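You operate a simulated robot arm through the tools that you are given. There is no shell and no other tool. Be economical: measure what you need, move in short steps, check, and stop when the job is done.

Carry out the task below with a simulated two-armed robot. There is one attempt and no reset: what you move stays moved.

## Task
Put one of the small red dust caps from the top of the black table on top of the brown dirty air filter there. Put the black elbow on the belt behind engine two. Put the tall carton from the top of the pink table on top of the flat carton there. Put the injector from the top of the purple table on the white sticker there. Shut the orange drawer. Shut the blue drawer. Put two of the brass plugs from the top of the blue bench on top of the green box there. The order is free. Set down upright: black elbow, tall carton, brass plug.

The check looks at the end state, three seconds after you hand in, the way a careful person would. Anything else that was tipped, shoved, dropped, spilled or broken makes it a failure. A push-on lid holds only when it is set on centred and level and pressed home; a screw cap is set on level and turned clockwise until tight.

## Robot
Two 7-joint arms with two-finger grippers on one trunk, on a base that drives. Base frame: it is fixed to the floor where the robot stands at the start and does not move with it; the origin is under the middle of the robot, x ahead of it, y to its left, z up; the surface under the hand at the start is at about z = 0.85. Units: m, rad, N and s.
The left shoulder is at the start at [0.078, 0.151, 0.988], the right one opposite. With the tool pointing down near the work surface each hand reaches from about 0.24 to 0.78 m from the robot's upright axis, wherever it stands, measured 20 degrees to its own side. Places, roughly: belt behind engine two [-1.7, -0.5, 0.3]; black elbow (7x4x7 cm) [0.5, -1.3, 0.9]; blue drawer [2, -7.2, 0.7]; brass plug [2.5, -7.75, 0.75]; dirty air filter [0.5, -0.5, 1]; flat carton [0.5, -1.75, 1]; green box [2.75, -7.75, 0.75]; injector [2.25, -2.25, 1]; orange drawer [2, -5.6, 0.7]; small red dust cap (3x3x2 cm) [0.6, -0.6, 0.9]; tall carton [0.5, -1.5, 1]; white sticker [2.25, -2.75, 0.75]. Payload 2.54 kg a hand.
The TCP of each hand is the grasp point between the finger pads, 0.03 m short of the fingertips. In the tool frame z runs along the fingers and y along their closing line. Largest opening 0.116 m; the body of the gripper starts 0.095 m behind the TCP.
Orientation is that of the tool frame in the base frame, as a unit quaternion [x, y, z, w]. With the fingers straight down and closing along the base's y, the tool's x points along the base's -x, its y along +y and its z along -z.

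## Interface
- The arms move only by the tool apply_moves. It takes "left_increments", "right_increments" or both (then of equal length, played together; a hand with none holds still); each is a list of rows, each a list of 7 numbers: the opening in per cent of the stroke, from 0 (shut) to 100 (fully open), then the shift along the tool's x, y, z in units of 50 mm (1.0 is 50 mm), then the turn, a rotation vector about the tool's x, y, z in units of 4 degrees (1.0 is 4 degrees). In form: [[fingers, x, y, z, wx, wy, wz], ...]. A call has 1 to 8 rows; each row shifts and turns the commanded pose from where the row before left it, along the tool's axes as they then stand. A call with a number of a shift or a turn outside -1 to 1 is refused whole. Each row takes 0.2 s and may step no farther than 0.05 m and 0.15 rad from the row before; otherwise, or with a gripper value out of range, the whole call is refused. A pose out of reach is approached as far as the arm can. The call stops where the force on the tool passes 40 N (or 10 N more than at its start, if that is more) or the arm is blocked; 0.2 s more then pass. Each finger travels about 0.072 m/s and halts on what it meets, pressing with about 22 N; the grip force reading is that of the motor and also rises with nothing between the fingers. The clock runs only during rows and for 0.2 s after the last one: add rows that do not move to give the fingers time. The reply holds the time, the measured pose of the TCP, the force on the tool along the base axes, the opening and the grip force, in the units named above and with some noise, with the torque about the TCP (base axes, N m) and any sound that the robot's microphone picked up.
- Cameras (640 x 400 px; columns grow to the right, rows downward): "scene" is now at [0.152, -0.0383, 1.1451]; the picture's right is [-0.42, -0.91, 0.00], its down [-0.20, 0.09, -0.98] and it looks along [0.88, -0.41, -0.22] (base axes); focal length 224 px, centre (320, 200). "left" rides on the left gripper at [0.069, 0.015, -0.122] in its tool frame; the picture's right is [-0.21, 0.98, 0.00], its down [-0.83, -0.18, -0.53] and it looks along [-0.52, -0.11, 0.85] (tool axes); focal length 251 px, centre (320, 200). "right" rides on the right gripper at [0.069, -0.015, -0.122] in its tool frame; the picture's right is [0.21, 0.98, 0.00], its down [-0.83, 0.18, -0.53] and it looks along [-0.52, 0.11, 0.85] (tool axes); focal length 251 px, centre (320, 200). There is no depth. A picture from a camera that has moved, and an enlarged one, comes with that camera's place and axes in the base frame and with its lens.
- grab_frame(camera): a new picture of that camera. It takes no simulated time.
- move_column(by): slides the trunk up (or, below 0, down) by that many m; the arms and the scene camera ride with it, the base frame stays. It gives what a move gives, with no picture.
- drive_base(legs): drives the robot by 1 to 6 legs, each [ahead, left, turn to the left] in m, m and rad, along the robot's own axes; the way and the turn of a leg run together, so that a leg with both is an arc; at most 1.5 m and 3.142 rad a leg. The arms and the cameras ride along, it lands a little off, and it stops where it bumps. It gives what a move gives.
- pan_tilt(pan, tilt): turns the head with the scene camera to pan (to the left, within 1.396 rad either way) and tilt (down, from -0.506 to 1.204), counted from straight ahead of the robot. It gives what a move gives.
- zoom(camera, box): a new picture of the part [left, top, right, bottom] of that camera's present view, enlarged. It takes no simulated time.
- sign_off(): hands the job in; it is judged then, once.

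Work in short steps. Places have to be worked out from the pictures, the camera data and where the tool is seen: move nearer, look again, correct. Check each grasp and each placing, and mend what went wrong. You have 207 turns and 190 pictures in all, those below and enlarged ones among them. Open the grippers and draw the arms clear of the work before you hand the job in, unless the task says otherwise.

The tools are called after "Call:" by a JSON object that holds its "name" and its "arguments". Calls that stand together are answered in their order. apply_moves: Moves the arms, as the interface text tells. Its arguments: {"type":"object","properties":{"left_increments":{"type":"array","items":{"type":"array","items":{"type":"number"}}},"right_increments":{"type":"array","items":{"type":"array","items":{"type":"number"}}}},"required":[]} The other tools are called the same way: move_column (by) slides the trunk up or down; drive_base (legs) drives the base; pan_tilt (pan, tilt) turns the head that bears the scene camera; grab_frame (camera) takes a picture; zoom (camera, box) takes an enlarged picture of a part of a camera's view; sign_off () hands the job in.

At the start:

```text
time_s: 0.0
left_ee_pos: [0.4807, 0.0032, 1.144]
left_tcp_rot: [0.0, 1.0, 0.0, 0.0]
left_contact_force: [0.1, 0.2, -0.1]
left_moment: [0.01, 0.03, -0.01]
left_finger_gap: 0.116
left_grip_force: 0.2
right_ee_pos: [0.3438, -0.337, 1.1539]
right_tcp_rot: [0.0, 1.0, 0.0, -0.001]
right_contact_force: [-0.3, 0.1, -0.4]
right_moment: [0.02, 0.0, -0.02]
right_finger_gap: 0.116
right_grip_force: 0.1
trunk travel left (down, up): [-0.225, 0.064]
robot x, y, heading: [-0.0031, 0.0004, -0.001]
head pan, tilt: [-0.435, 0.223]
```

scene: 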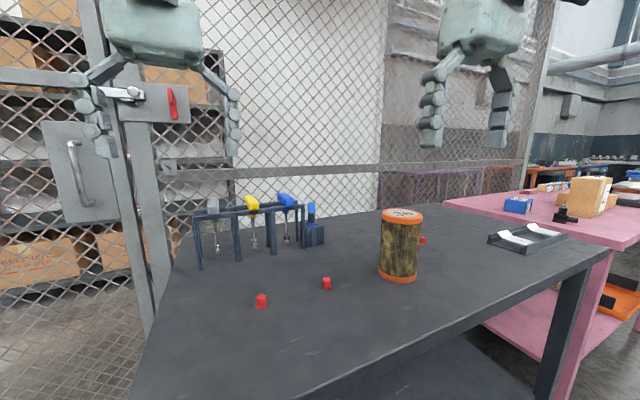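
right: 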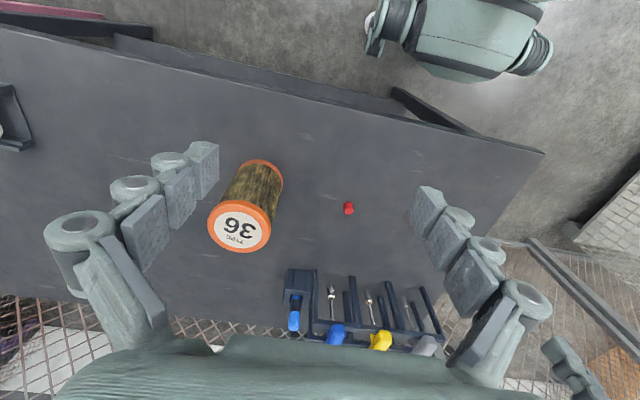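
left: 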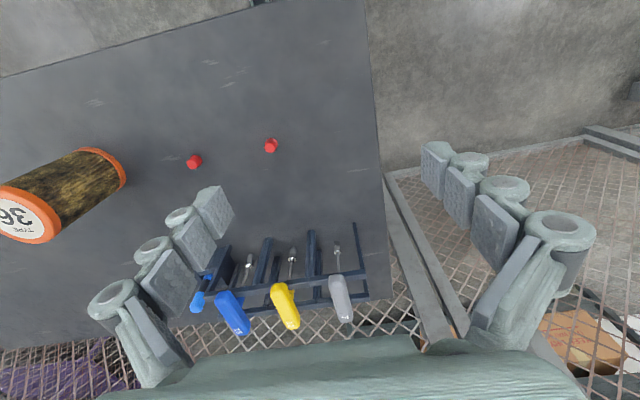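

The red cap in both views sits at about (0.536, -0.237), and the filter top is centred near (0.518, -0.42, 1.0). I'll bring the right hand above the cap with the fingers half open.

Call:
{"name": "apply_moves", "arguments": {"right_increments": [[50, -0.549, 0.286, 0.583, 0, 0, 0], [50, -0.549, 0.286, 0.583, 0, 0, 0], [50, -0.549, 0.286, 0.583, 0, 0, 0], [50, -0.549, 0.286, 0.583, 0, 0, 0], [50, -0.549, 0.286, 0.583, 0, 0, 0], [50, -0.549, 0.286, 0.583, 0, 0, 0], [50, -0.549, 0.286, 0.583, 0, 0, 0], [50, 0, 0, 0, 0, 0, 0]]}}

Call:
{"name": "grab_frame", "arguments": {"camera": "right"}}

```text
time_s: 1.8
left_ee_pos: [0.4812, 0.0034, 1.1423]
left_tcp_rot: [0.0, 1.0, 0.0, -0.001]
left_contact_force: [-0.6, -0.6, -1.1]
left_moment: [0.02, -0.03, -0.01]
left_finger_gap: 0.1161
left_grip_force: 0.1
right_ee_pos: [0.5366, -0.2352, 0.9506]
right_tcp_rot: [0.0, 1.0, 0.0, -0.001]
right_contact_force: [0.5, -0.9, 0.4]
right_moment: [0.0, -0.01, 0.03]
right_finger_gap: 0.0577
right_grip_force: 0.1
trunk travel left (down, up): [-0.225, 0.064]
robot x, y, heading: [-0.0001, -0.0029, -0.001]
head pan, tilt: [-0.435, 0.223]
```

```text
186 pictures are left
camera right: at [0.4687, -0.2501, 1.0725], right [-0.21, 0.98, 0.0], down [0.83, 0.18, 0.53], along [0.52, 0.11, -0.85], focal length 251 px, centre (320, 200)
```

right: 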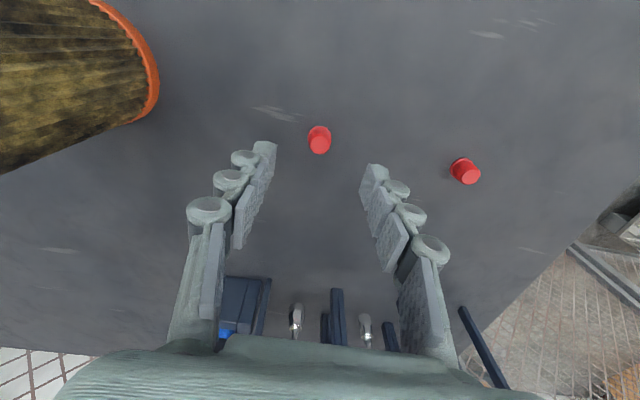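

The cap is located at (0.537, -0.237), right under the hand. Next I lower to just above the table and close.

Call:
{"name": "apply_moves", "arguments": {"right_increments": [[50, 0, -0.03, 0.5, 0, 0, 0], [50, 0, 0, 0.5, 0, 0, 0], [50, 0, 0, 0.34, 0, 0, 0], [50, 0, 0, 0, 0, 0, 0], [0, 0, 0, 0, 0, 0, 0], [0, 0, 0, 0, 0, 0, 0], [0, 0, 0, 0, 0, 0, 0]]}}

Call:
{"name": "grab_frame", "arguments": {"camera": "right"}}

```text
time_s: 3.4
left_ee_pos: [0.4813, 0.0022, 1.1434]
left_tcp_rot: [0.0, 1.0, 0.0, 0.0]
left_contact_force: [-0.4, -0.2, -0.3]
left_moment: [-0.02, -0.02, -0.02]
left_finger_gap: 0.1162
left_grip_force: 0.0
right_ee_pos: [0.5377, -0.2373, 0.8835]
right_tcp_rot: [0.0, 1.0, 0.0, -0.001]
right_contact_force: [1.0, -0.3, -0.8]
right_moment: [0.04, 0.0, 0.0]
right_finger_gap: 0.0149
right_grip_force: 21.9
trunk travel left (down, up): [-0.225, 0.064]
robot x, y, heading: [-0.003, 0.0027, -0.0]
head pan, tilt: [-0.435, 0.223]
```

```text
185 pictures are left
camera right: at [0.4696, -0.2519, 1.0047], right [-0.21, 0.98, 0.0], down [0.83, 0.18, 0.53], along [0.52, 0.11, -0.85], focal length 251 px, centre (320, 200)
```

right: 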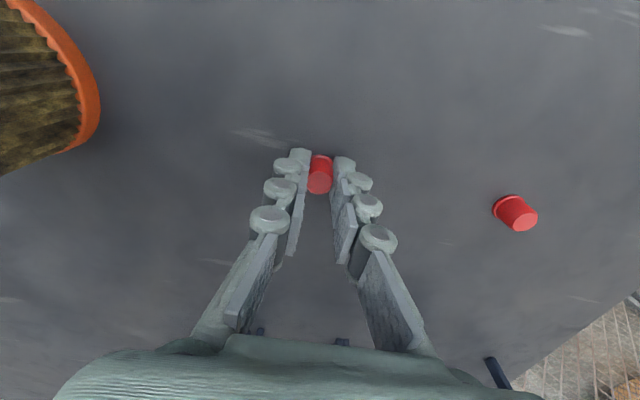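

Cap held (gap 15 mm). I lift it straight up by 0.2 m and look at the filter top.

Call:
{"name": "apply_moves", "arguments": {"right_increments": [[0, 0, 0, -0.6, 0, 0, 0], [0, 0, 0, -0.9, 0, 0, 0], [0, 0, 0, -0.9, 0, 0, 0], [0, 0, 0, -0.9, 0, 0, 0], [0, 0, 0, -0.9, 0, 0, 0], [0, 0, -0.9, 0, 0, 0, 0], [0, 0.1, -0.9, 0, 0, 0, 0], [0, 0, 0, 0, 0, 0, 0]]}}

Call:
{"name": "grab_frame", "arguments": {"camera": "right"}}

Call:
{"name": "grab_frame", "arguments": {"camera": "scene"}}

```text
time_s: 5.2
left_ee_pos: [0.4813, 0.0036, 1.1426]
left_tcp_rot: [0.0, 1.0, 0.0, 0.0]
left_contact_force: [0.0, 0.5, 0.3]
left_moment: [-0.04, -0.03, 0.02]
left_finger_gap: 0.1159
left_grip_force: 0.0
right_ee_pos: [0.5319, -0.3296, 1.093]
right_tcp_rot: [0.0, 1.0, 0.0, 0.0]
right_contact_force: [-1.2, -0.3, -0.2]
right_moment: [0.03, 0.0, 0.0]
right_finger_gap: 0.0144
right_grip_force: 22.8
trunk travel left (down, up): [-0.225, 0.064]
robot x, y, heading: [-0.0022, 0.0006, -0.001]
head pan, tilt: [-0.435, 0.223]
```

```text
184 pictures are left
camera right: at [0.4635, -0.3437, 1.2141], right [-0.22, 0.98, 0.0], down [0.83, 0.18, 0.53], along [0.52, 0.11, -0.85], focal length 251 px, centre (320, 200)
```

right: 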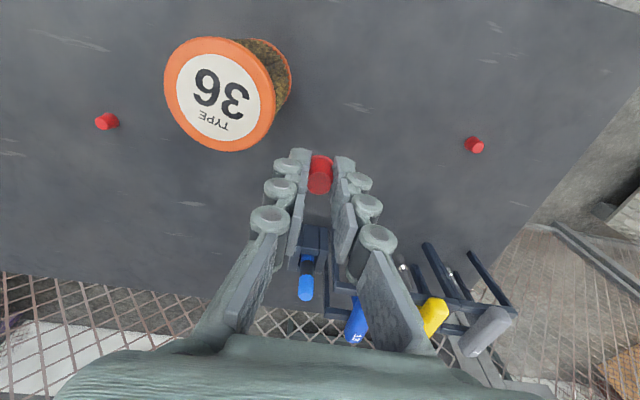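

```text
183 pictures are left
camera scene: at [0.152, -0.0381, 1.1451], right [-0.42, -0.91, 0.0], down [-0.2, 0.09, -0.98], along [0.88, -0.41, -0.22], focal length 224 px, centre (320, 200)
```

scene: 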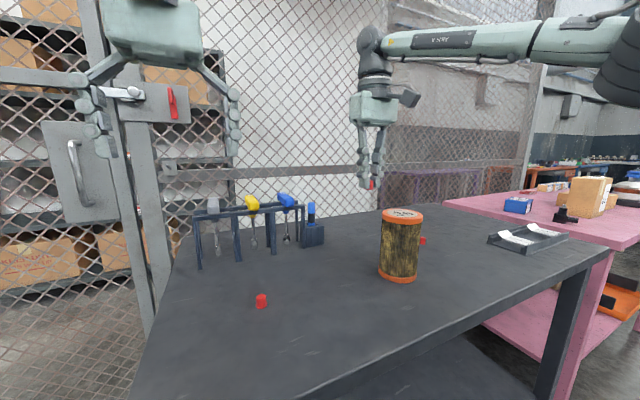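

The filter top is centred at (0.516, -0.415), 86 mm across. I move above it and come down to about 1.05, then look.

Call:
{"name": "apply_moves", "arguments": {"right_increments": [[0, 0.16, -0.85, 0, 0, 0, 0], [0, 0.16, -0.85, 0, 0, 0, 0], [0, 0, 0, 0.4, 0, 0, 0], [0, 0, 0, 0.4, 0, 0, 0], [0, 0, 0, 0, 0, 0, 0]]}}

Call:
{"name": "zoom", "arguments": {"camera": "scene", "box": [320, 140, 480, 240]}}

Call:
{"name": "grab_frame", "arguments": {"camera": "right"}}

```text
time_s: 6.4
left_ee_pos: [0.4816, 0.0034, 1.1426]
left_tcp_rot: [0.0, 1.0, 0.0, 0.0]
left_contact_force: [0.0, 0.6, -0.2]
left_moment: [0.0, 0.02, 0.0]
left_finger_gap: 0.1164
left_grip_force: 0.1
right_ee_pos: [0.5172, -0.414, 1.0523]
right_tcp_rot: [0.0, 1.0, 0.001, -0.001]
right_contact_force: [0.3, -0.5, 0.4]
right_moment: [-0.01, 0.02, 0.0]
right_finger_gap: 0.0148
right_grip_force: 21.8
trunk travel left (down, up): [-0.225, 0.064]
robot x, y, heading: [-0.0001, 0.0047, -0.001]
head pan, tilt: [-0.435, 0.223]
```

```text
4.00 times, centred on (400, 190) of scene
camera zoom: at [0.1519, -0.0383, 1.1451], right [-0.42, -0.91, 0.0], down [-0.2, 0.09, -0.98], along [0.88, -0.41, -0.22], focal length 897 px, centre (0, 240)
```

zoom: 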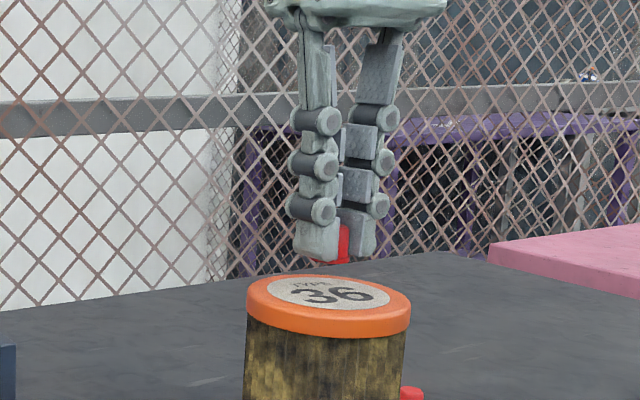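

```text
181 pictures are left
camera right: at [0.4485, -0.4285, 1.1742], right [-0.21, 0.98, 0.0], down [0.83, 0.18, 0.53], along [0.52, 0.11, -0.85], focal length 251 px, centre (320, 200)
```

right: 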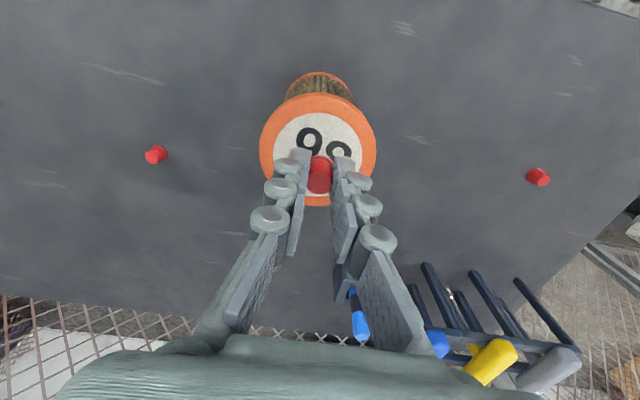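

Centred over the filter, cap bottom roughly 17 mm above its top. I lower in fine steps until contact shows.

Call:
{"name": "apply_moves", "arguments": {"right_increments": [[0, 0.06, -0.04, 0.16, 0, 0, 0], [0, 0, 0, 0.1, 0, 0, 0], [0, 0, 0, 0, 0, 0, 0]]}}

Call:
{"name": "zoom", "arguments": {"camera": "scene", "box": [360, 165, 440, 215]}}

```text
time_s: 7.2
left_ee_pos: [0.4821, 0.0039, 1.1424]
left_tcp_rot: [0.0, 1.0, 0.0, 0.0]
left_contact_force: [0.6, -0.5, 0.1]
left_moment: [0.01, -0.01, 0.0]
left_finger_gap: 0.1162
left_grip_force: 0.0
right_ee_pos: [0.5138, -0.4163, 1.0386]
right_tcp_rot: [0.0, 1.0, 0.0, 0.0]
right_contact_force: [0.4, 0.0, -0.3]
right_moment: [0.03, 0.03, 0.01]
right_finger_gap: 0.0143
right_grip_force: 21.7
trunk travel left (down, up): [-0.225, 0.064]
robot x, y, heading: [-0.0006, -0.0, 0.0]
head pan, tilt: [-0.435, 0.223]
```

```text
8.00 times, centred on (400, 190) of scene
camera zoom: at [0.152, -0.0383, 1.1451], right [-0.42, -0.91, 0.0], down [-0.2, 0.09, -0.98], along [0.88, -0.41, -0.22], focal length 1793 px, centre (-320, 280)
```

zoom: 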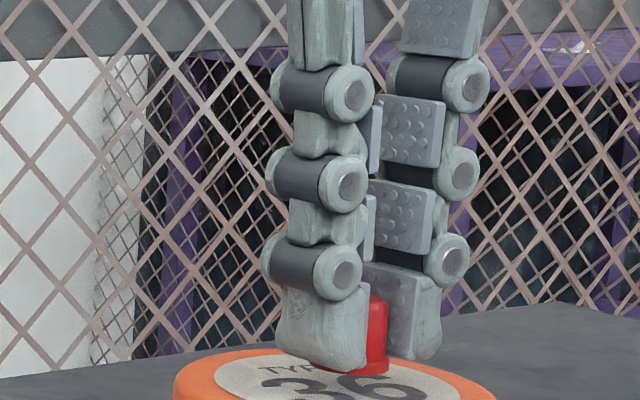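

Cap is a few millimetres above. Lower in 2 mm steps until contact.

Call:
{"name": "apply_moves", "arguments": {"right_increments": [[0, 0, 0, 0.04, 0, 0, 0], [0, 0, 0, 0.04, 0, 0, 0], [0, 0, 0, 0, 0, 0, 0]]}}

Call:
{"name": "zoom", "arguments": {"camera": "scene", "box": [360, 175, 440, 225]}}

```text
time_s: 8.0
left_ee_pos: [0.4825, 0.0029, 1.1427]
left_tcp_rot: [0.0, 1.0, 0.0, -0.001]
left_contact_force: [-0.4, -0.6, 0.0]
left_moment: [0.0, -0.03, 0.01]
left_finger_gap: 0.1155
left_grip_force: 0.1
right_ee_pos: [0.5137, -0.4149, 1.0357]
right_tcp_rot: [0.0, 1.0, 0.0, 0.0]
right_contact_force: [-0.6, 0.5, 0.0]
right_moment: [-0.02, 0.0, 0.03]
right_finger_gap: 0.0146
right_grip_force: 22.0
trunk travel left (down, up): [-0.225, 0.064]
robot x, y, heading: [-0.0039, 0.0035, -0.0]
head pan, tilt: [-0.435, 0.223]
```

```text
8.00 times, centred on (400, 200) of scene
camera zoom: at [0.152, -0.0383, 1.1451], right [-0.42, -0.91, 0.0], down [-0.2, 0.09, -0.98], along [0.88, -0.41, -0.22], focal length 1793 px, centre (-320, 200)
```

zoom: 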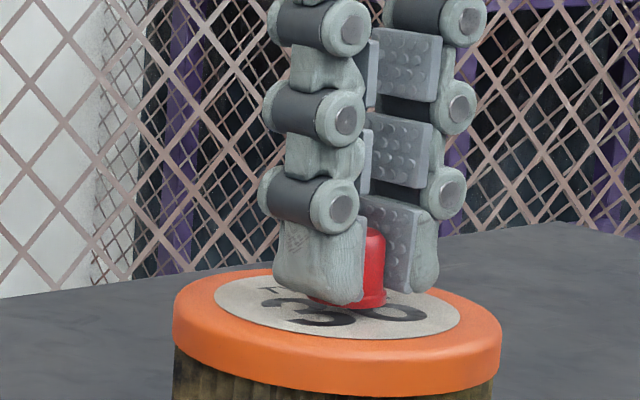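

Call:
{"name": "apply_moves", "arguments": {"right_increments": [[0, 0, 0, 0.04, 0, 0, 0], [0, 0, 0, 0, 0, 0, 0]]}}

```text
time_s: 8.6
left_ee_pos: [0.4815, 0.0033, 1.1422]
left_tcp_rot: [0.0, 1.0, 0.0, 0.0]
left_contact_force: [0.2, -0.5, 0.3]
left_moment: [-0.03, -0.01, -0.03]
left_finger_gap: 0.116
left_grip_force: 0.0
right_ee_pos: [0.513, -0.4142, 1.0334]
right_tcp_rot: [0.001, 1.0, 0.0, 0.0]
right_contact_force: [0.4, 0.7, -0.4]
right_moment: [0.03, 0.05, -0.05]
right_finger_gap: 0.0164
right_grip_force: 22.0
trunk travel left (down, up): [-0.225, 0.064]
robot x, y, heading: [-0.0023, 0.0016, 0.0]
head pan, tilt: [-0.435, 0.223]
```

The gap shifted slightly, which suggests light contact. One more 1.5 mm, then release slightly and check.

Call:
{"name": "apply_moves", "arguments": {"right_increments": [[0, 0, 0, 0.03, 0, 0, 0], [0, 0, 0, 0, 0, 0, 0]]}}

Call:
{"name": "zoom", "arguments": {"camera": "scene", "box": [360, 175, 440, 225]}}

```text
time_s: 9.2
left_ee_pos: [0.4826, 0.0041, 1.142]
left_tcp_rot: [0.0, 1.0, -0.001, 0.0]
left_contact_force: [0.1, -0.8, -0.4]
left_moment: [0.02, -0.01, -0.03]
left_finger_gap: 0.116
left_grip_force: 0.1
right_ee_pos: [0.5133, -0.4142, 1.034]
right_tcp_rot: [0.0, 1.0, 0.0, 0.0]
right_contact_force: [-0.6, 0.4, 0.2]
right_moment: [0.03, -0.01, -0.01]
right_finger_gap: 0.0165
right_grip_force: 21.7
trunk travel left (down, up): [-0.225, 0.064]
robot x, y, heading: [-0.0, 0.0001, -0.002]
head pan, tilt: [-0.435, 0.223]
```

```text
8.00 times, centred on (400, 200) of scene
camera zoom: at [0.152, -0.0383, 1.1451], right [-0.42, -0.91, 0.0], down [-0.2, 0.09, -0.98], along [0.88, -0.41, -0.22], focal length 1793 px, centre (-320, 200)
```

zoom: 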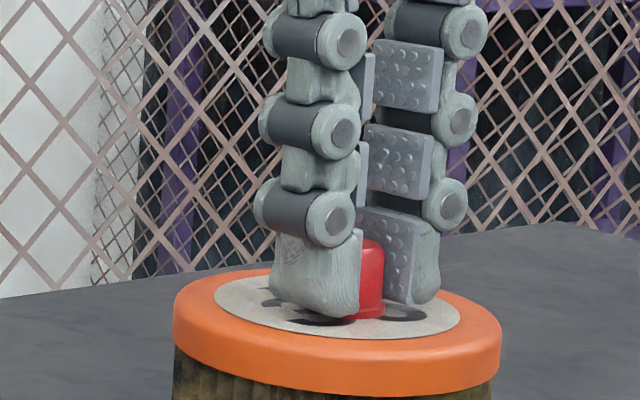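

The cap rests on the filter. I open the fingers and rise straight up.

Call:
{"name": "apply_moves", "arguments": {"right_increments": [[35, 0, 0, 0, 0, 0, 0], [40, 0, 0, 0, 0, 0, 0], [40, 0, 0, -0.5, 0, 0, 0], [40, 0, 0, -0.8, 0, 0, 0], [40, 0, 0, -0.8, 0, 0, 0], [40, 0, 0, 0, 0, 0, 0]]}}

Call:
{"name": "zoom", "arguments": {"camera": "scene", "box": [320, 150, 480, 250]}}

```text
time_s: 10.6
left_ee_pos: [0.4822, 0.0035, 1.1423]
left_tcp_rot: [0.0, 1.0, 0.0, 0.0]
left_contact_force: [0.1, -0.6, 0.6]
left_moment: [0.0, 0.01, 0.0]
left_finger_gap: 0.1159
left_grip_force: 0.1
right_ee_pos: [0.5125, -0.4139, 1.1375]
right_tcp_rot: [0.0, 1.0, 0.001, 0.0]
right_contact_force: [0.4, 0.4, 0.5]
right_moment: [-0.01, 0.0, 0.01]
right_finger_gap: 0.0465
right_grip_force: 0.0
trunk travel left (down, up): [-0.225, 0.064]
robot x, y, heading: [0.0018, 0.0005, 0.002]
head pan, tilt: [-0.435, 0.223]
```

```text
4.00 times, centred on (400, 200) of scene
camera zoom: at [0.1519, -0.0384, 1.1451], right [-0.42, -0.91, 0.0], down [-0.2, 0.09, -0.98], along [0.88, -0.41, -0.22], focal length 897 px, centre (0, 200)
```

zoom: 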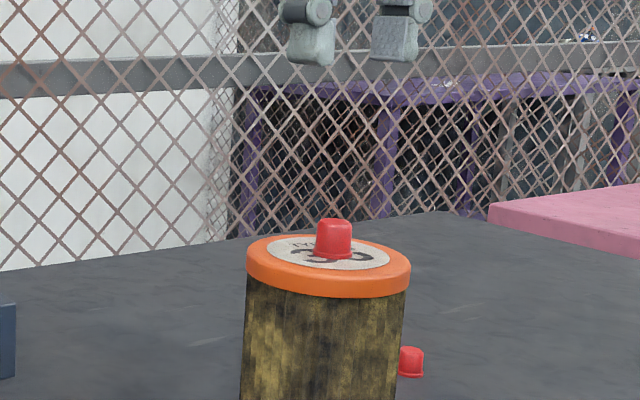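

Cap is placed. I draw the right hand back toward the robot and turn the head right to see the pink table.

Call:
{"name": "apply_moves", "arguments": {"right_increments": [[60, 0.9, 0, -0.3, 0, 0, 0], [60, 0.95, 0, 0, 0, 0, 0], [60, 0.95, 0, 0, 0, 0, 0], [60, 0.5, 0.9, 0, 0, 0, 0]], "left_increments": [[100, 0.9, 0, -0.3, 0, 0, 0], [100, 0.9, 0, 0, 0, 0, 0], [100, 0.9, 0, 0, 0, 0, 0], [100, 0.4, 0.9, 0, 0, 0, 0]]}}

Call:
{"name": "pan_tilt", "arguments": {"pan": -1.25, "tilt": 0.35}}

Call:
{"name": "grab_frame", "arguments": {"camera": "scene"}}

```text
refused: row 4 steps farther than a row can; nothing moved
```

```text
time_s: 11.7
left_ee_pos: [0.4815, 0.003, 1.1425]
left_tcp_rot: [0.0, 1.0, 0.0, 0.0]
left_contact_force: [-0.4, 0.4, -0.2]
left_moment: [-0.02, 0.0, 0.0]
left_finger_gap: 0.1161
left_grip_force: 0.0
right_ee_pos: [0.5131, -0.4147, 1.1368]
right_tcp_rot: [-0.001, 1.0, 0.0, 0.0]
right_contact_force: [0.1, 0.1, -0.2]
right_moment: [-0.01, -0.01, -0.01]
right_finger_gap: 0.0464
right_grip_force: 0.1
trunk travel left (down, up): [-0.225, 0.064]
robot x, y, heading: [-0.0006, 0.0, 0.001]
head pan, tilt: [-1.25, 0.351]
```

```text
176 pictures are left
camera scene: at [0.0968, -0.0874, 1.1333], right [-0.95, -0.32, 0.0], down [-0.11, 0.33, -0.94], along [0.3, -0.89, -0.34], focal length 224 px, centre (320, 200)
```

scene: 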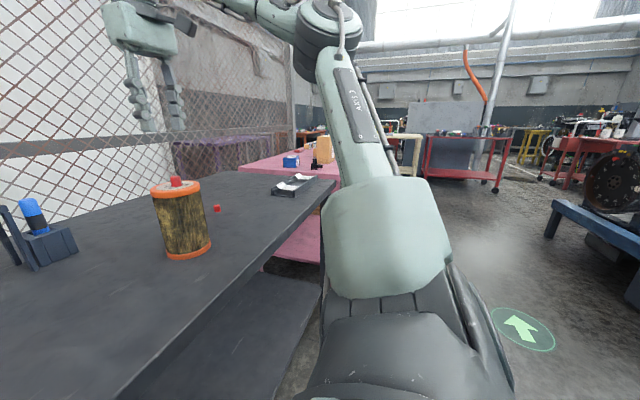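

The aisle to the right is clear. I retract both hands and drive right along the tables toward the pink one.

Call:
{"name": "apply_moves", "arguments": {"right_increments": [[60, 0.9, 0, -0.3, 0, 0, 0], [60, 0.95, 0, 0, 0, 0, 0], [60, 0.95, 0, 0, 0, 0, 0], [60, 0.4, 0.8, 0, 0, 0, 0]], "left_increments": [[100, 0.9, 0, -0.3, 0, 0, 0], [100, 0.9, 0, 0, 0, 0, 0], [100, 0.5, 0.8, 0, 0, 0, 0], [100, 0, 0.9, 0, 0, 0, 0]]}}

Call:
{"name": "drive_base", "arguments": {"legs": [[0, -1.3, 0]]}}

Call:
{"name": "pan_tilt", "arguments": {"pan": -0.3, "tilt": 0.4}}

Call:
{"name": "grab_frame", "arguments": {"camera": "scene"}}

```text
time_s: 12.7
left_ee_pos: [0.3648, 0.0893, 1.1554]
left_tcp_rot: [0.0, 1.0, 0.0, 0.001]
left_contact_force: [-0.5, 0.3, 0.0]
left_moment: [0.0, 0.01, -0.01]
left_finger_gap: 0.1162
left_grip_force: 0.0
right_ee_pos: [0.3543, -0.3737, 1.1511]
right_tcp_rot: [0.0, 1.0, -0.001, 0.0]
right_contact_force: [0.3, 1.0, -0.2]
right_moment: [0.01, 0.01, -0.02]
right_finger_gap: 0.0699
right_grip_force: 0.0
trunk travel left (down, up): [-0.225, 0.064]
robot x, y, heading: [0.0, 0.0004, 0.004]
head pan, tilt: [-1.25, 0.351]
```

```text
time_s: 25.5
left_ee_pos: [0.3652, -1.2152, 1.1564]
left_tcp_rot: [0.0, 1.0, 0.0, 0.0]
left_contact_force: [-0.2, -1.0, 0.0]
left_moment: [0.03, 0.01, 0.02]
left_finger_gap: 0.1161
left_grip_force: 0.2
right_ee_pos: [0.3539, -1.678, 1.1524]
right_tcp_rot: [0.0, 1.0, 0.0, 0.001]
right_contact_force: [0.0, 1.0, 1.0]
right_moment: [-0.02, 0.01, -0.02]
right_finger_gap: 0.0696
right_grip_force: 0.0
trunk travel left (down, up): [-0.225, 0.064]
robot x, y, heading: [0.002, -1.2986, -0.003]
head pan, tilt: [-1.25, 0.351]
```

```text
time_s: 26.7
left_ee_pos: [0.3652, -1.2161, 1.1574]
left_tcp_rot: [0.001, 1.0, 0.0, 0.0]
left_contact_force: [-0.4, 0.9, -0.2]
left_moment: [-0.01, 0.01, 0.01]
left_finger_gap: 0.1161
left_grip_force: 0.0
right_ee_pos: [0.3555, -1.6791, 1.1515]
right_tcp_rot: [0.0, 1.0, 0.002, -0.001]
right_contact_force: [0.2, -0.3, 0.1]
right_moment: [0.0, -0.01, -0.02]
right_finger_gap: 0.0697
right_grip_force: 0.1
trunk travel left (down, up): [-0.225, 0.064]
robot x, y, heading: [0.0008, -1.3076, 0.001]
head pan, tilt: [-0.3, 0.4]
```

```text
175 pictures are left
camera scene: at [0.1555, -1.33, 1.1287], right [-0.3, -0.95, 0.0], down [-0.37, 0.12, -0.92], along [0.88, -0.27, -0.39], focal length 224 px, centre (320, 200)
```

scene: 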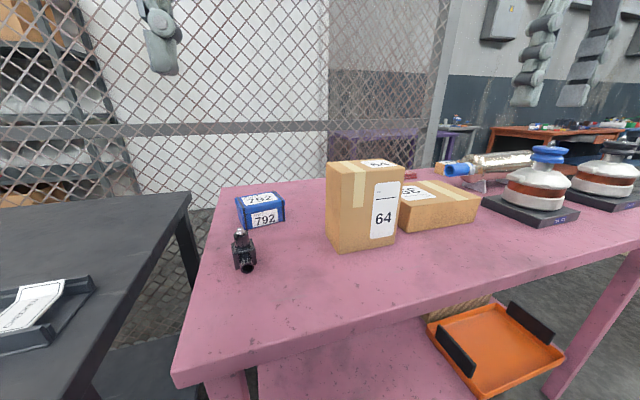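

I zoom in on the elbow and the cartons to measure edges.

Call:
{"name": "zoom", "arguments": {"camera": "scene", "box": [300, 140, 492, 260]}}

Call:
{"name": "zoom", "arguments": {"camera": "scene", "box": [200, 180, 312, 290]}}

Call:
{"name": "grab_frame", "arguments": {"camera": "right"}}

Call:
{"name": "grab_frame", "arguments": {"camera": "left"}}

```text
3.33 times, centred on (396, 200) of scene
camera zoom: at [0.1555, -1.33, 1.1287], right [-0.3, -0.95, 0.0], down [-0.37, 0.12, -0.92], along [0.88, -0.27, -0.39], focal length 747 px, centre (67, 200)
```

zoom: 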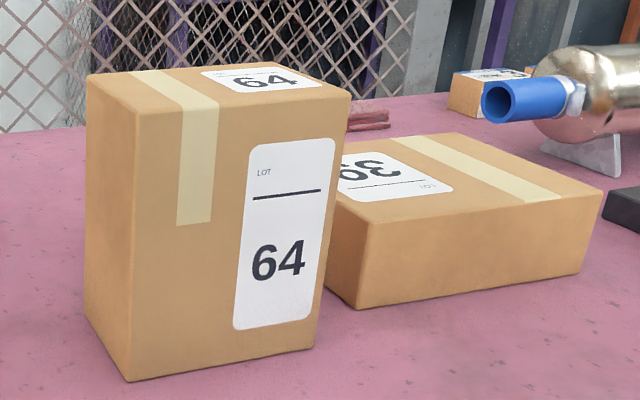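

```text
3.64 times, centred on (256, 235) of scene
camera zoom: at [0.1555, -1.33, 1.1287], right [-0.3, -0.95, 0.0], down [-0.37, 0.12, -0.92], along [0.88, -0.27, -0.39], focal length 815 px, centre (553, 73)
```

zoom: 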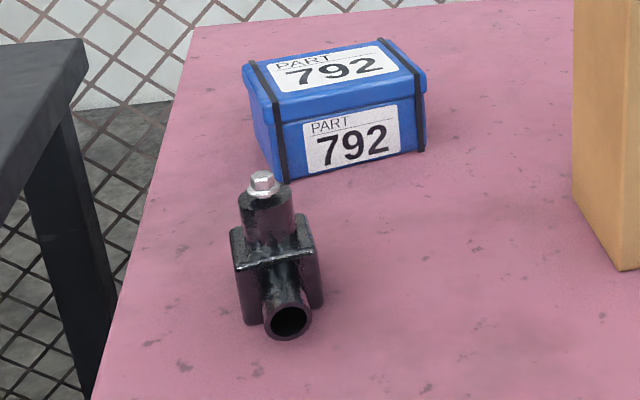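

```text
172 pictures are left
camera right: at [0.2865, -1.6933, 1.2733], right [-0.21, 0.98, 0.0], down [0.83, 0.18, 0.53], along [0.52, 0.11, -0.85], focal length 251 px, centre (320, 200)
```

right: 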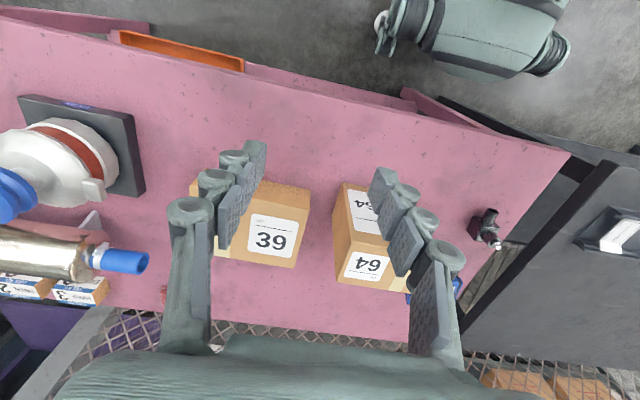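

```text
171 pictures are left
camera left: at [0.2977, -1.2004, 1.2772], right [0.21, 0.98, 0.0], down [0.83, -0.18, 0.53], along [0.52, -0.12, -0.85], focal length 251 px, centre (320, 200)
```

left: 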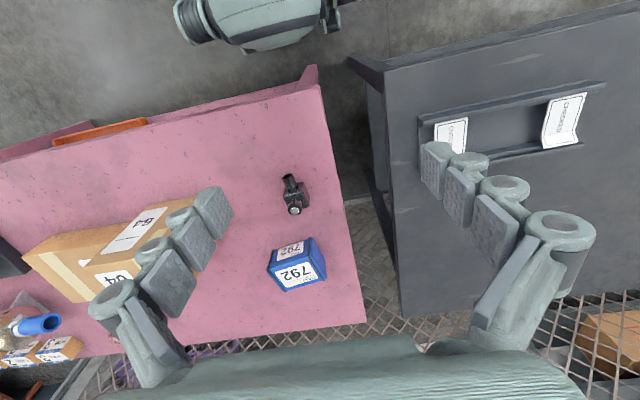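

Table z≈0.855. The tall carton measures about 13 (y) × 11 (x) × 17 cm, centred near (0.555, -1.54), and the flat carton is centred near (0.60, -1.76) with its top at ≈0.92. I shift 0.2 m right and put the right hand above the tall carton to measure it better.

Call:
{"name": "drive_base", "arguments": {"legs": [[0, -0.2, 0]]}}

Call:
{"name": "apply_moves", "arguments": {"right_increments": [[100, 0, 0.9, -0.4, 0, 0, 0], [100, 0, 0.9, -0.4, 0, 0, 0], [100, 0, 0.9, -0.4, 0, 0, 0], [100, 0, 0.9, 0, 0, 0, 0], [100, 0, 0.9, 0, 0, 0, 0], [100, -0.5, 0.8, 0, 0, 0, 0], [100, -0.8, 0, 0, 0, 0, 0], [100, 0, 0, 0, 0, 0, 0]], "left_increments": [[100, 0, 0.9, 0, 0, 0, 0], [100, 0, 0.9, 0, 0, 0, 0], [100, 0, 0.9, 0, 0, 0, 0], [100, 0, 0.5, 0, 0, 0, 0], [100, 0, 0, 0, 0, 0, 0], [100, 0, 0, 0, 0, 0, 0], [100, 0, 0, 0, 0, 0, 0], [100, 0, 0, 0, 0, 0, 0]]}}

Call:
{"name": "grab_frame", "arguments": {"camera": "right"}}

Call:
{"name": "grab_frame", "arguments": {"camera": "scene"}}

```text
time_s: 29.3
left_ee_pos: [0.3654, -1.419, 1.1575]
left_tcp_rot: [0.001, 1.0, 0.001, 0.0]
left_contact_force: [-1.0, 0.3, 0.4]
left_moment: [-0.03, -0.03, 0.01]
left_finger_gap: 0.116
left_grip_force: 0.0
right_ee_pos: [0.3535, -1.8811, 1.1516]
right_tcp_rot: [0.001, 1.0, 0.0, 0.0]
right_contact_force: [1.1, -0.3, 0.2]
right_moment: [0.0, 0.0, -0.04]
right_finger_gap: 0.0696
right_grip_force: 0.0
trunk travel left (down, up): [-0.225, 0.064]
robot x, y, heading: [-0.0005, -1.5052, 0.001]
head pan, tilt: [-0.3, 0.4]
```

```text
time_s: 31.1
left_ee_pos: [0.364, -1.2575, 1.1576]
left_tcp_rot: [0.001, 1.0, -0.001, -0.001]
left_contact_force: [-0.2, -1.1, 0.4]
left_moment: [0.03, -0.04, 0.02]
left_finger_gap: 0.1159
left_grip_force: 0.0
right_ee_pos: [0.3995, -1.6475, 1.1737]
right_tcp_rot: [0.0, 1.0, 0.001, 0.001]
right_contact_force: [0.9, -0.2, -0.8]
right_moment: [0.01, -0.01, -0.01]
right_finger_gap: 0.1163
right_grip_force: 0.0
right hand out of reach, approached as far as the arm can: row 5, 6, 7
trunk travel left (down, up): [-0.225, 0.064]
robot x, y, heading: [-0.0017, -1.5068, -0.001]
head pan, tilt: [-0.3, 0.4]
```

```text
170 pictures are left
camera right: at [0.3306, -1.662, 1.2955], right [-0.21, 0.98, 0.0], down [0.83, 0.18, 0.54], along [0.52, 0.11, -0.84], focal length 251 px, centre (320, 200)
```

right: 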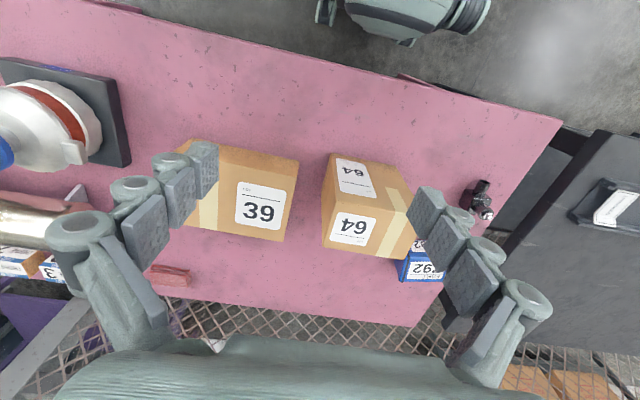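

```text
169 pictures are left
camera scene: at [0.1549, -1.5326, 1.1288], right [-0.3, -0.95, 0.0], down [-0.37, 0.12, -0.92], along [0.88, -0.27, -0.39], focal length 224 px, centre (320, 200)
```

scene: 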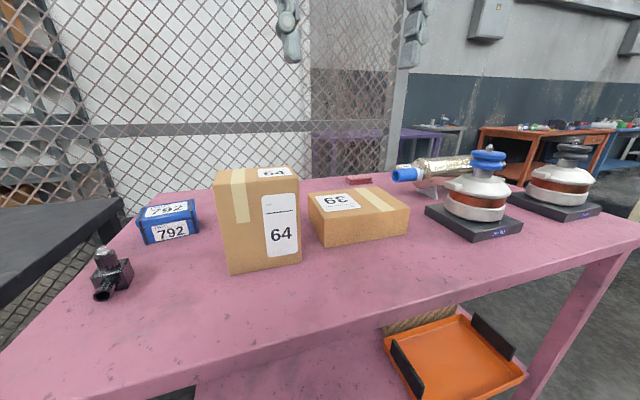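

I zoom into this wrist view to measure the tall carton's top outline.

Call:
{"name": "zoom", "arguments": {"camera": "right", "box": [170, 130, 458, 310]}}

```text
2.22 times, centred on (314, 220) of right
camera zoom: at [0.3306, -1.662, 1.2955], right [-0.21, 0.98, 0.0], down [0.83, 0.18, 0.54], along [0.52, 0.11, -0.84], focal length 559 px, centre (333, 156)
```

zoom: 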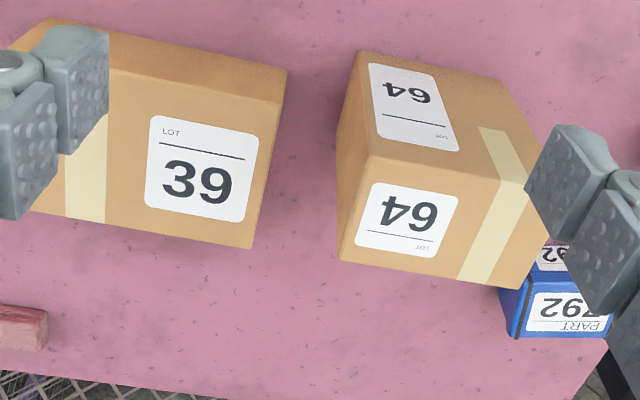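

The tall carton's top spans x 0.497–0.581 and y −1.604…−1.476, so I'll grip across its 8.5 cm depth. That needs a 90° turn of the hand, so I start turning.

Call:
{"name": "apply_moves", "arguments": {"right_increments": [[100, 0, 0, 0, 0, 0, 1], [100, 0, 0, 0, 0, 0, 1], [100, 0, 0, 0, 0, 0, 1], [100, 0, 0, 0, 0, 0, 1], [100, 0, 0, 0, 0, 0, 1], [100, 0, 0, 0, 0, 0, 1], [100, 0, 0, 0, 0, 0, 1], [100, 0, 0, 0, 0, 0, 1]]}}

Call:
{"name": "apply_moves", "arguments": {"right_increments": [[100, 0, 0, 0, 0, 0, 1], [100, 0, 0, 0, 0, 0, 1], [100, 0, 0, 0, 0, 0, 1], [100, 0, 0, 0, 0, 0, 1], [100, 0, 0, 0, 0, 0, 1], [100, 0, 0, 0, 0, 0, 1], [100, 0, 0, 0, 0, 0, 1], [100, 0, 0, 0, 0, 0, 1]]}}

Call:
{"name": "apply_moves", "arguments": {"right_increments": [[100, 0, 0, 0, 0, 0, 1], [100, 0, 0, 0, 0, 0, 1], [100, 0, 0, 0, 0, 0, 1], [100, 0, 0, 0, 0, 0, 1], [100, 0, 0, 0, 0, 0, 1], [100, 0, 0, 0, 0, 0, 1], [100, 0, 0, 0, 0, 0, 0.5], [100, 0, 0, 0, 0, 0, 0]]}}

```text
time_s: 32.9
left_ee_pos: [0.3629, -1.2586, 1.1581]
left_tcp_rot: [0.002, 1.0, -0.001, 0.001]
left_contact_force: [-0.4, 0.7, -0.1]
left_moment: [0.0, -0.02, 0.0]
left_finger_gap: 0.1159
left_grip_force: 0.1
right_ee_pos: [0.3996, -1.6468, 1.1728]
right_tcp_rot: [0.278, 0.961, 0.001, 0.0]
right_contact_force: [-0.4, 0.6, -0.6]
right_moment: [-0.01, -0.04, -0.04]
right_finger_gap: 0.1161
right_grip_force: 0.0
trunk travel left (down, up): [-0.225, 0.064]
robot x, y, heading: [-0.0009, -1.5068, -0.001]
head pan, tilt: [-0.3, 0.4]
```

```text
time_s: 34.7
left_ee_pos: [0.3638, -1.2587, 1.1581]
left_tcp_rot: [0.0, 1.0, -0.001, 0.0]
left_contact_force: [-0.2, -0.7, -0.3]
left_moment: [0.02, 0.0, -0.01]
left_finger_gap: 0.116
left_grip_force: 0.1
right_ee_pos: [0.3984, -1.6469, 1.1738]
right_tcp_rot: [0.531, 0.848, 0.0, 0.0]
right_contact_force: [0.1, -0.2, 0.3]
right_moment: [-0.01, -0.02, 0.02]
right_finger_gap: 0.1159
right_grip_force: 0.1
trunk travel left (down, up): [-0.225, 0.064]
robot x, y, heading: [-0.0002, -1.507, -0.004]
head pan, tilt: [-0.3, 0.4]
```

```text
time_s: 36.5
left_ee_pos: [0.3631, -1.2578, 1.1575]
left_tcp_rot: [0.001, 1.0, -0.001, 0.0]
left_contact_force: [0.1, 0.0, 0.0]
left_moment: [0.03, -0.01, 0.0]
left_finger_gap: 0.116
left_grip_force: 0.1
right_ee_pos: [0.4005, -1.6476, 1.1716]
right_tcp_rot: [0.708, 0.706, 0.0, 0.0]
right_contact_force: [0.0, -0.7, -0.5]
right_moment: [0.03, 0.03, 0.04]
right_finger_gap: 0.1158
right_grip_force: 0.1
trunk travel left (down, up): [-0.225, 0.064]
robot x, y, heading: [-0.0029, -1.5067, 0.003]
head pan, tilt: [-0.3, 0.4]
```

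Turned well. Now I move above the tall carton, tips about 7 cm above its top.

Call:
{"name": "apply_moves", "arguments": {"right_increments": [[100, 0.54, 0.695, 0.25, 0, 0, 0], [100, 0.54, 0.695, 0.25, 0, 0, 0], [100, 0.54, 0.695, 0.25, 0, 0, 0], [100, 0.54, 0.695, 0.25, 0, 0, 0], [100, 0, 0, 0, 0, 0, 0]]}}

Call:
{"name": "grab_frame", "arguments": {"camera": "right"}}

Call:
{"name": "grab_frame", "arguments": {"camera": "scene"}}

```text
time_s: 37.7
left_ee_pos: [0.3637, -1.2581, 1.1586]
left_tcp_rot: [0.001, 1.0, -0.001, 0.0]
left_contact_force: [-0.4, 0.0, -0.3]
left_moment: [0.02, -0.01, -0.01]
left_finger_gap: 0.116
left_grip_force: 0.0
right_ee_pos: [0.4868, -1.6356, 1.0776]
right_tcp_rot: [0.708, 0.706, -0.001, 0.0]
right_contact_force: [-0.2, -0.6, 0.2]
right_moment: [0.0, 0.0, 0.02]
right_finger_gap: 0.116
right_grip_force: 0.2
right hand out of reach, approached as far as the arm can: row 1, 2, 3, 4
trunk travel left (down, up): [-0.225, 0.064]
robot x, y, heading: [-0.0008, -1.5035, -0.003]
head pan, tilt: [-0.3, 0.4]
```

```text
167 pictures are left
camera right: at [0.4727, -1.5668, 1.1987], right [0.98, 0.21, 0.0], down [0.18, -0.83, 0.53], along [0.11, -0.52, -0.85], focal length 251 px, centre (320, 200)
```

right: 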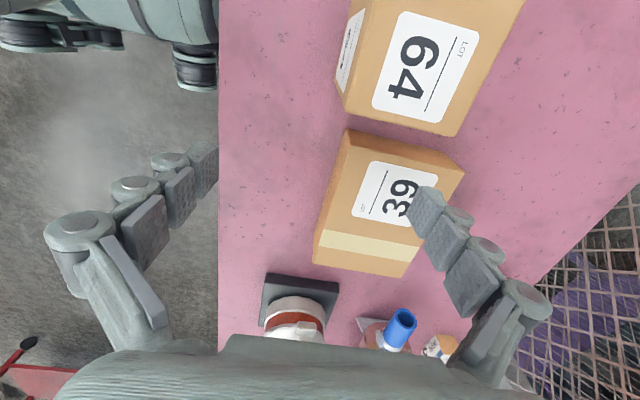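

```text
166 pictures are left
camera scene: at [0.155, -1.5327, 1.1288], right [-0.3, -0.95, 0.0], down [-0.37, 0.12, -0.92], along [0.88, -0.27, -0.39], focal length 224 px, centre (320, 200)
```

scene: 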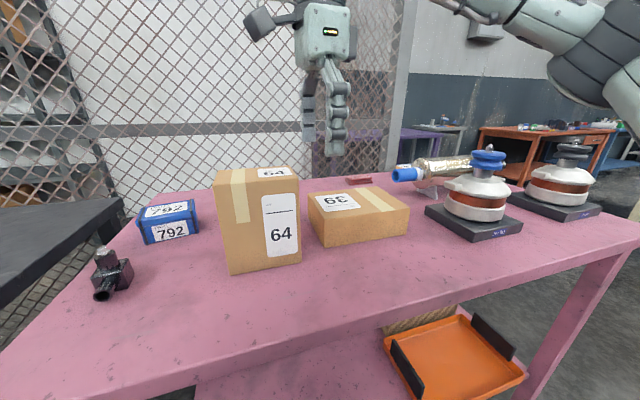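

The right hand can't reach that far across the midline. I raise it a little, and drive back left so the carton lies more to the right side.

Call:
{"name": "apply_moves", "arguments": {"right_increments": [[100, 0, -0.6, -0.6, 0, 0, 0], [100, 0, -0.6, -0.6, 0, 0, 0], [100, 0, 0, 0, 0, 0, 0]]}}

Call:
{"name": "drive_base", "arguments": {"legs": [[0, 0.22, 0]]}}

```text
time_s: 38.5
left_ee_pos: [0.3647, -1.2585, 1.1571]
left_tcp_rot: [0.0, 1.0, -0.002, 0.0]
left_contact_force: [0.4, -0.1, 1.0]
left_moment: [0.0, 0.04, -0.02]
left_finger_gap: 0.1159
left_grip_force: 0.1
right_ee_pos: [0.4265, -1.6345, 1.1376]
right_tcp_rot: [0.708, 0.706, -0.001, 0.0]
right_contact_force: [0.1, 0.8, -0.6]
right_moment: [-0.05, 0.02, 0.01]
right_finger_gap: 0.116
right_grip_force: 0.0
trunk travel left (down, up): [-0.225, 0.064]
robot x, y, heading: [-0.0033, -1.5066, -0.003]
head pan, tilt: [-0.3, 0.4]
```

```text
time_s: 41.3
left_ee_pos: [0.3649, -1.0334, 1.1581]
left_tcp_rot: [0.002, 1.0, -0.001, 0.0]
left_contact_force: [-0.4, -0.1, -0.4]
left_moment: [0.01, -0.01, -0.02]
left_finger_gap: 0.1162
left_grip_force: 0.1
right_ee_pos: [0.4264, -1.4101, 1.1379]
right_tcp_rot: [0.708, 0.706, 0.0, 0.0]
right_contact_force: [-0.2, -0.1, -0.3]
right_moment: [-0.02, -0.03, 0.0]
right_finger_gap: 0.1159
right_grip_force: 0.2
trunk travel left (down, up): [-0.225, 0.064]
robot x, y, heading: [0.0002, -1.2858, -0.008]
head pan, tilt: [-0.3, 0.4]
```

Now move the right hand above the carton.

Call:
{"name": "apply_moves", "arguments": {"right_increments": [[100, -0.65, 0.563, 0.09, 0, 0, 0], [100, -0.65, 0.563, 0.09, 0, 0, 0], [100, -0.65, 0.563, 0.09, 0, 0, 0], [100, -0.65, 0.563, 0.09, 0, 0, 0], [100, 0, 0, 0, 0, 0, 0]]}}

Call:
{"name": "grab_frame", "arguments": {"camera": "right"}}

Call:
{"name": "grab_frame", "arguments": {"camera": "scene"}}

```text
time_s: 42.5
left_ee_pos: [0.3658, -1.0332, 1.1572]
left_tcp_rot: [0.002, 1.0, -0.001, 0.0]
left_contact_force: [-0.3, -0.2, 0.1]
left_moment: [-0.01, 0.02, -0.02]
left_finger_gap: 0.1163
left_grip_force: 0.1
right_ee_pos: [0.5389, -1.541, 1.1188]
right_tcp_rot: [0.708, 0.706, 0.0, 0.0]
right_contact_force: [0.5, -0.1, -0.5]
right_moment: [0.02, -0.01, 0.01]
right_finger_gap: 0.1158
right_grip_force: 0.0
trunk travel left (down, up): [-0.225, 0.064]
robot x, y, heading: [-0.0029, -1.278, -0.004]
head pan, tilt: [-0.3, 0.4]
```

```text
165 pictures are left
camera right: at [0.526, -1.472, 1.2402], right [0.98, 0.21, 0.0], down [0.18, -0.83, 0.53], along [0.11, -0.52, -0.85], focal length 251 px, centre (320, 200)
```

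right: 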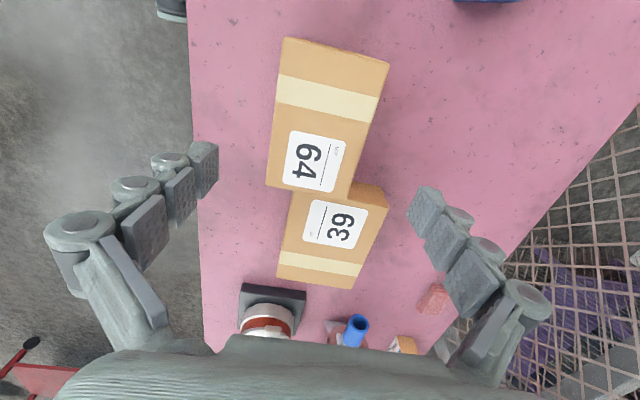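

```text
164 pictures are left
camera scene: at [0.1556, -1.3082, 1.1288], right [-0.3, -0.95, 0.0], down [-0.37, 0.12, -0.92], along [0.88, -0.28, -0.39], focal length 224 px, centre (320, 200)
```

scene: 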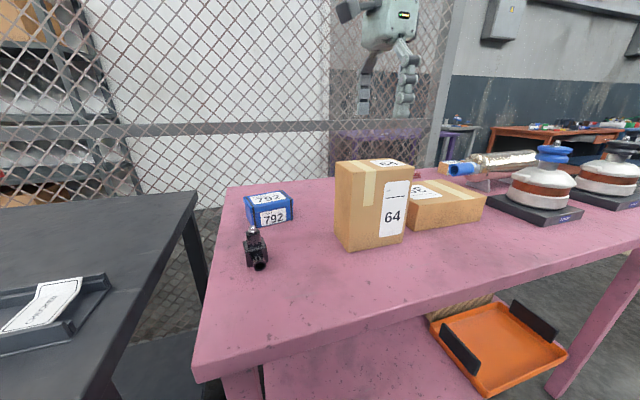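

The hand is aligned with the carton (centre 0.540, −1.537). I lower it so the pads reach well down its sides, then close.

Call:
{"name": "apply_moves", "arguments": {"right_increments": [[100, 0, 0, 0.72, 0, 0, 0], [100, 0, 0, 0.72, 0, 0, 0], [100, 0, 0, 0.72, 0, 0, 0], [100, 0, 0, 0.72, 0, 0, 0], [100, 0, 0, 0, 0, 0, 0], [0, 0, 0, 0, 0, 0, 0], [0, 0, 0, 0, 0, 0, 0], [0, 0, 0, 0, 0, 0, 0]]}}

```text
time_s: 44.3
left_ee_pos: [0.3649, -1.0336, 1.158]
left_tcp_rot: [0.001, 1.0, -0.001, 0.001]
left_contact_force: [-0.3, -0.1, -0.3]
left_moment: [0.04, 0.02, 0.01]
left_finger_gap: 0.1159
left_grip_force: 0.1
right_ee_pos: [0.5399, -1.5426, 0.9736]
right_tcp_rot: [0.708, 0.706, 0.001, 0.001]
right_contact_force: [0.7, 0.5, -0.3]
right_moment: [-0.05, -0.36, -0.07]
right_finger_gap: 0.0849
right_grip_force: 22.3
trunk travel left (down, up): [-0.225, 0.064]
robot x, y, heading: [-0.001, -1.2842, 0.001]
head pan, tilt: [-0.3, 0.4]
```

Gripped at 85 mm. Lift 0.11 m and check.

Call:
{"name": "apply_moves", "arguments": {"right_increments": [[0, 0, 0, -0.3, 0, 0, 0], [0, 0, 0, -0.6, 0, 0, 0], [0, 0, 0, -0.7, 0, 0, 0], [0, 0, 0, -0.6, 0, 0, 0], [0, 0, 0, 0, 0, 0, 0]]}}

Call:
{"name": "grab_frame", "arguments": {"camera": "scene"}}

```text
time_s: 45.5
left_ee_pos: [0.3657, -1.0344, 1.1577]
left_tcp_rot: [0.003, 1.0, 0.001, 0.0]
left_contact_force: [0.6, 0.1, 0.3]
left_moment: [0.0, -0.01, 0.05]
left_finger_gap: 0.1161
left_grip_force: 0.0
right_ee_pos: [0.5412, -1.544, 1.0853]
right_tcp_rot: [0.708, 0.706, -0.001, -0.001]
right_contact_force: [0.4, -1.4, -9.8]
right_moment: [-0.01, -0.02, 0.0]
right_finger_gap: 0.0849
right_grip_force: 22.2
trunk travel left (down, up): [-0.225, 0.064]
robot x, y, heading: [-0.0018, -1.2785, -0.012]
head pan, tilt: [-0.3, 0.4]
```

```text
163 pictures are left
camera scene: at [0.1566, -1.3087, 1.1285], right [-0.3, -0.95, 0.0], down [-0.37, 0.12, -0.92], along [0.88, -0.28, -0.39], focal length 224 px, centre (320, 200)
```

scene: 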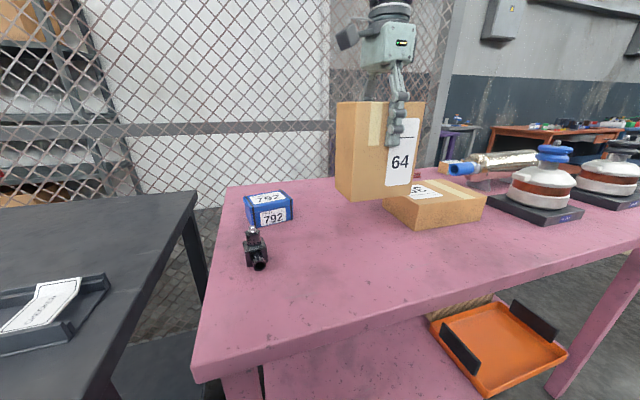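

Lifted level (about 1 kg). Drive right 0.2 m over the flat carton.

Call:
{"name": "drive_base", "arguments": {"legs": [[0, -0.2, 0]]}}

Call:
{"name": "grab_frame", "arguments": {"camera": "scene"}}

Call:
{"name": "grab_frame", "arguments": {"camera": "right"}}

```text
time_s: 48.0
left_ee_pos: [0.3647, -1.2336, 1.1587]
left_tcp_rot: [0.001, 1.0, 0.001, 0.001]
left_contact_force: [0.3, -0.2, -0.4]
left_moment: [0.02, -0.03, -0.02]
left_finger_gap: 0.1161
left_grip_force: 0.2
right_ee_pos: [0.538, -1.7407, 1.0839]
right_tcp_rot: [0.71, 0.705, -0.001, -0.001]
right_contact_force: [0.3, -1.5, -10.5]
right_moment: [-0.04, 0.0, -0.02]
right_finger_gap: 0.0848
right_grip_force: 21.9
trunk travel left (down, up): [-0.225, 0.064]
robot x, y, heading: [-0.0, -1.4787, -0.005]
head pan, tilt: [-0.3, 0.4]
```

```text
162 pictures are left
camera scene: at [0.1557, -1.5071, 1.1285], right [-0.3, -0.95, 0.0], down [-0.37, 0.12, -0.92], along [0.88, -0.28, -0.39], focal length 224 px, centre (320, 200)
```

scene: 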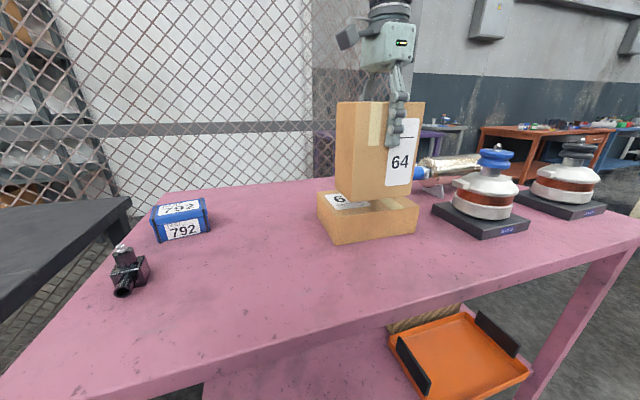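

```text
161 pictures are left
camera right: at [0.5251, -1.672, 1.2062], right [0.98, 0.21, 0.0], down [0.18, -0.83, 0.53], along [0.11, -0.52, -0.85], focal length 251 px, centre (320, 200)
```

right: 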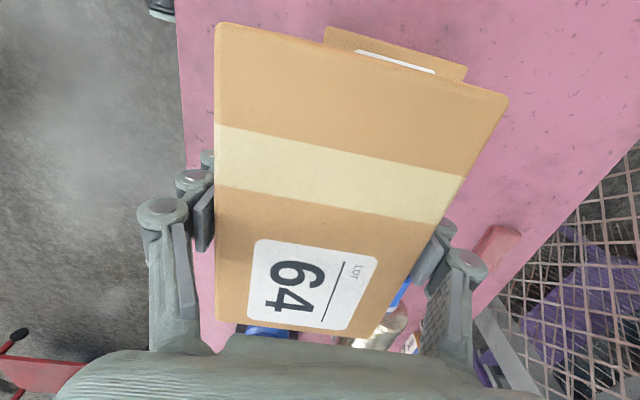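

Flat carton centre recomputed as (0.60, −1.756). I shift the held carton forward 6 cm and right 2 cm, then lower most of the way.

Call:
{"name": "apply_moves", "arguments": {"right_increments": [[0, -0.15, 0.4, 0, 0, 0, 0], [0, -0.15, 0.4, 0, 0, 0, 0], [0, -0.1, 0.4, 0, 0, 0, 0], [0, 0, 0, 0.3, 0, 0, 0], [0, 0, 0, 0.3, 0, 0, 0], [0, 0, 0, 0, 0, 0, 0]]}}

Call:
{"name": "zoom", "arguments": {"camera": "scene", "box": [280, 90, 472, 250]}}

```text
time_s: 49.4
left_ee_pos: [0.3651, -1.2328, 1.1569]
left_tcp_rot: [0.002, 1.0, -0.001, 0.001]
left_contact_force: [-0.2, -0.7, 0.9]
left_moment: [-0.03, 0.03, 0.02]
left_finger_gap: 0.116
left_grip_force: 0.0
right_ee_pos: [0.5995, -1.7603, 1.0533]
right_tcp_rot: [0.709, 0.705, -0.001, 0.0]
right_contact_force: [0.6, -1.3, -9.9]
right_moment: [-0.01, 0.02, 0.01]
right_finger_gap: 0.0846
right_grip_force: 21.8
trunk travel left (down, up): [-0.225, 0.064]
robot x, y, heading: [-0.0001, -1.4823, -0.01]
head pan, tilt: [-0.3, 0.4]
```

```text
2.50 times, centred on (376, 170) of scene
camera zoom: at [0.1557, -1.5069, 1.1285], right [-0.3, -0.95, 0.0], down [-0.37, 0.12, -0.92], along [0.88, -0.28, -0.39], focal length 560 px, centre (180, 275)
```

zoom: 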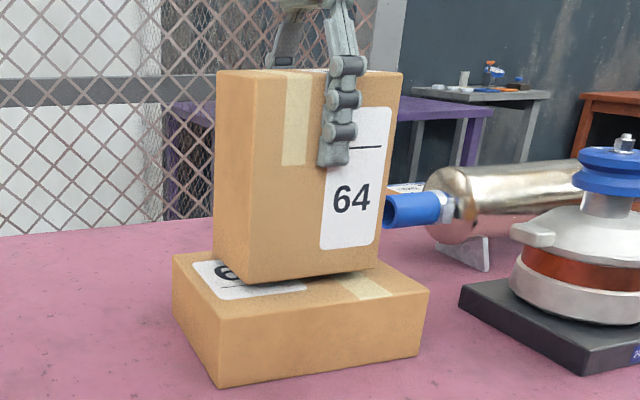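

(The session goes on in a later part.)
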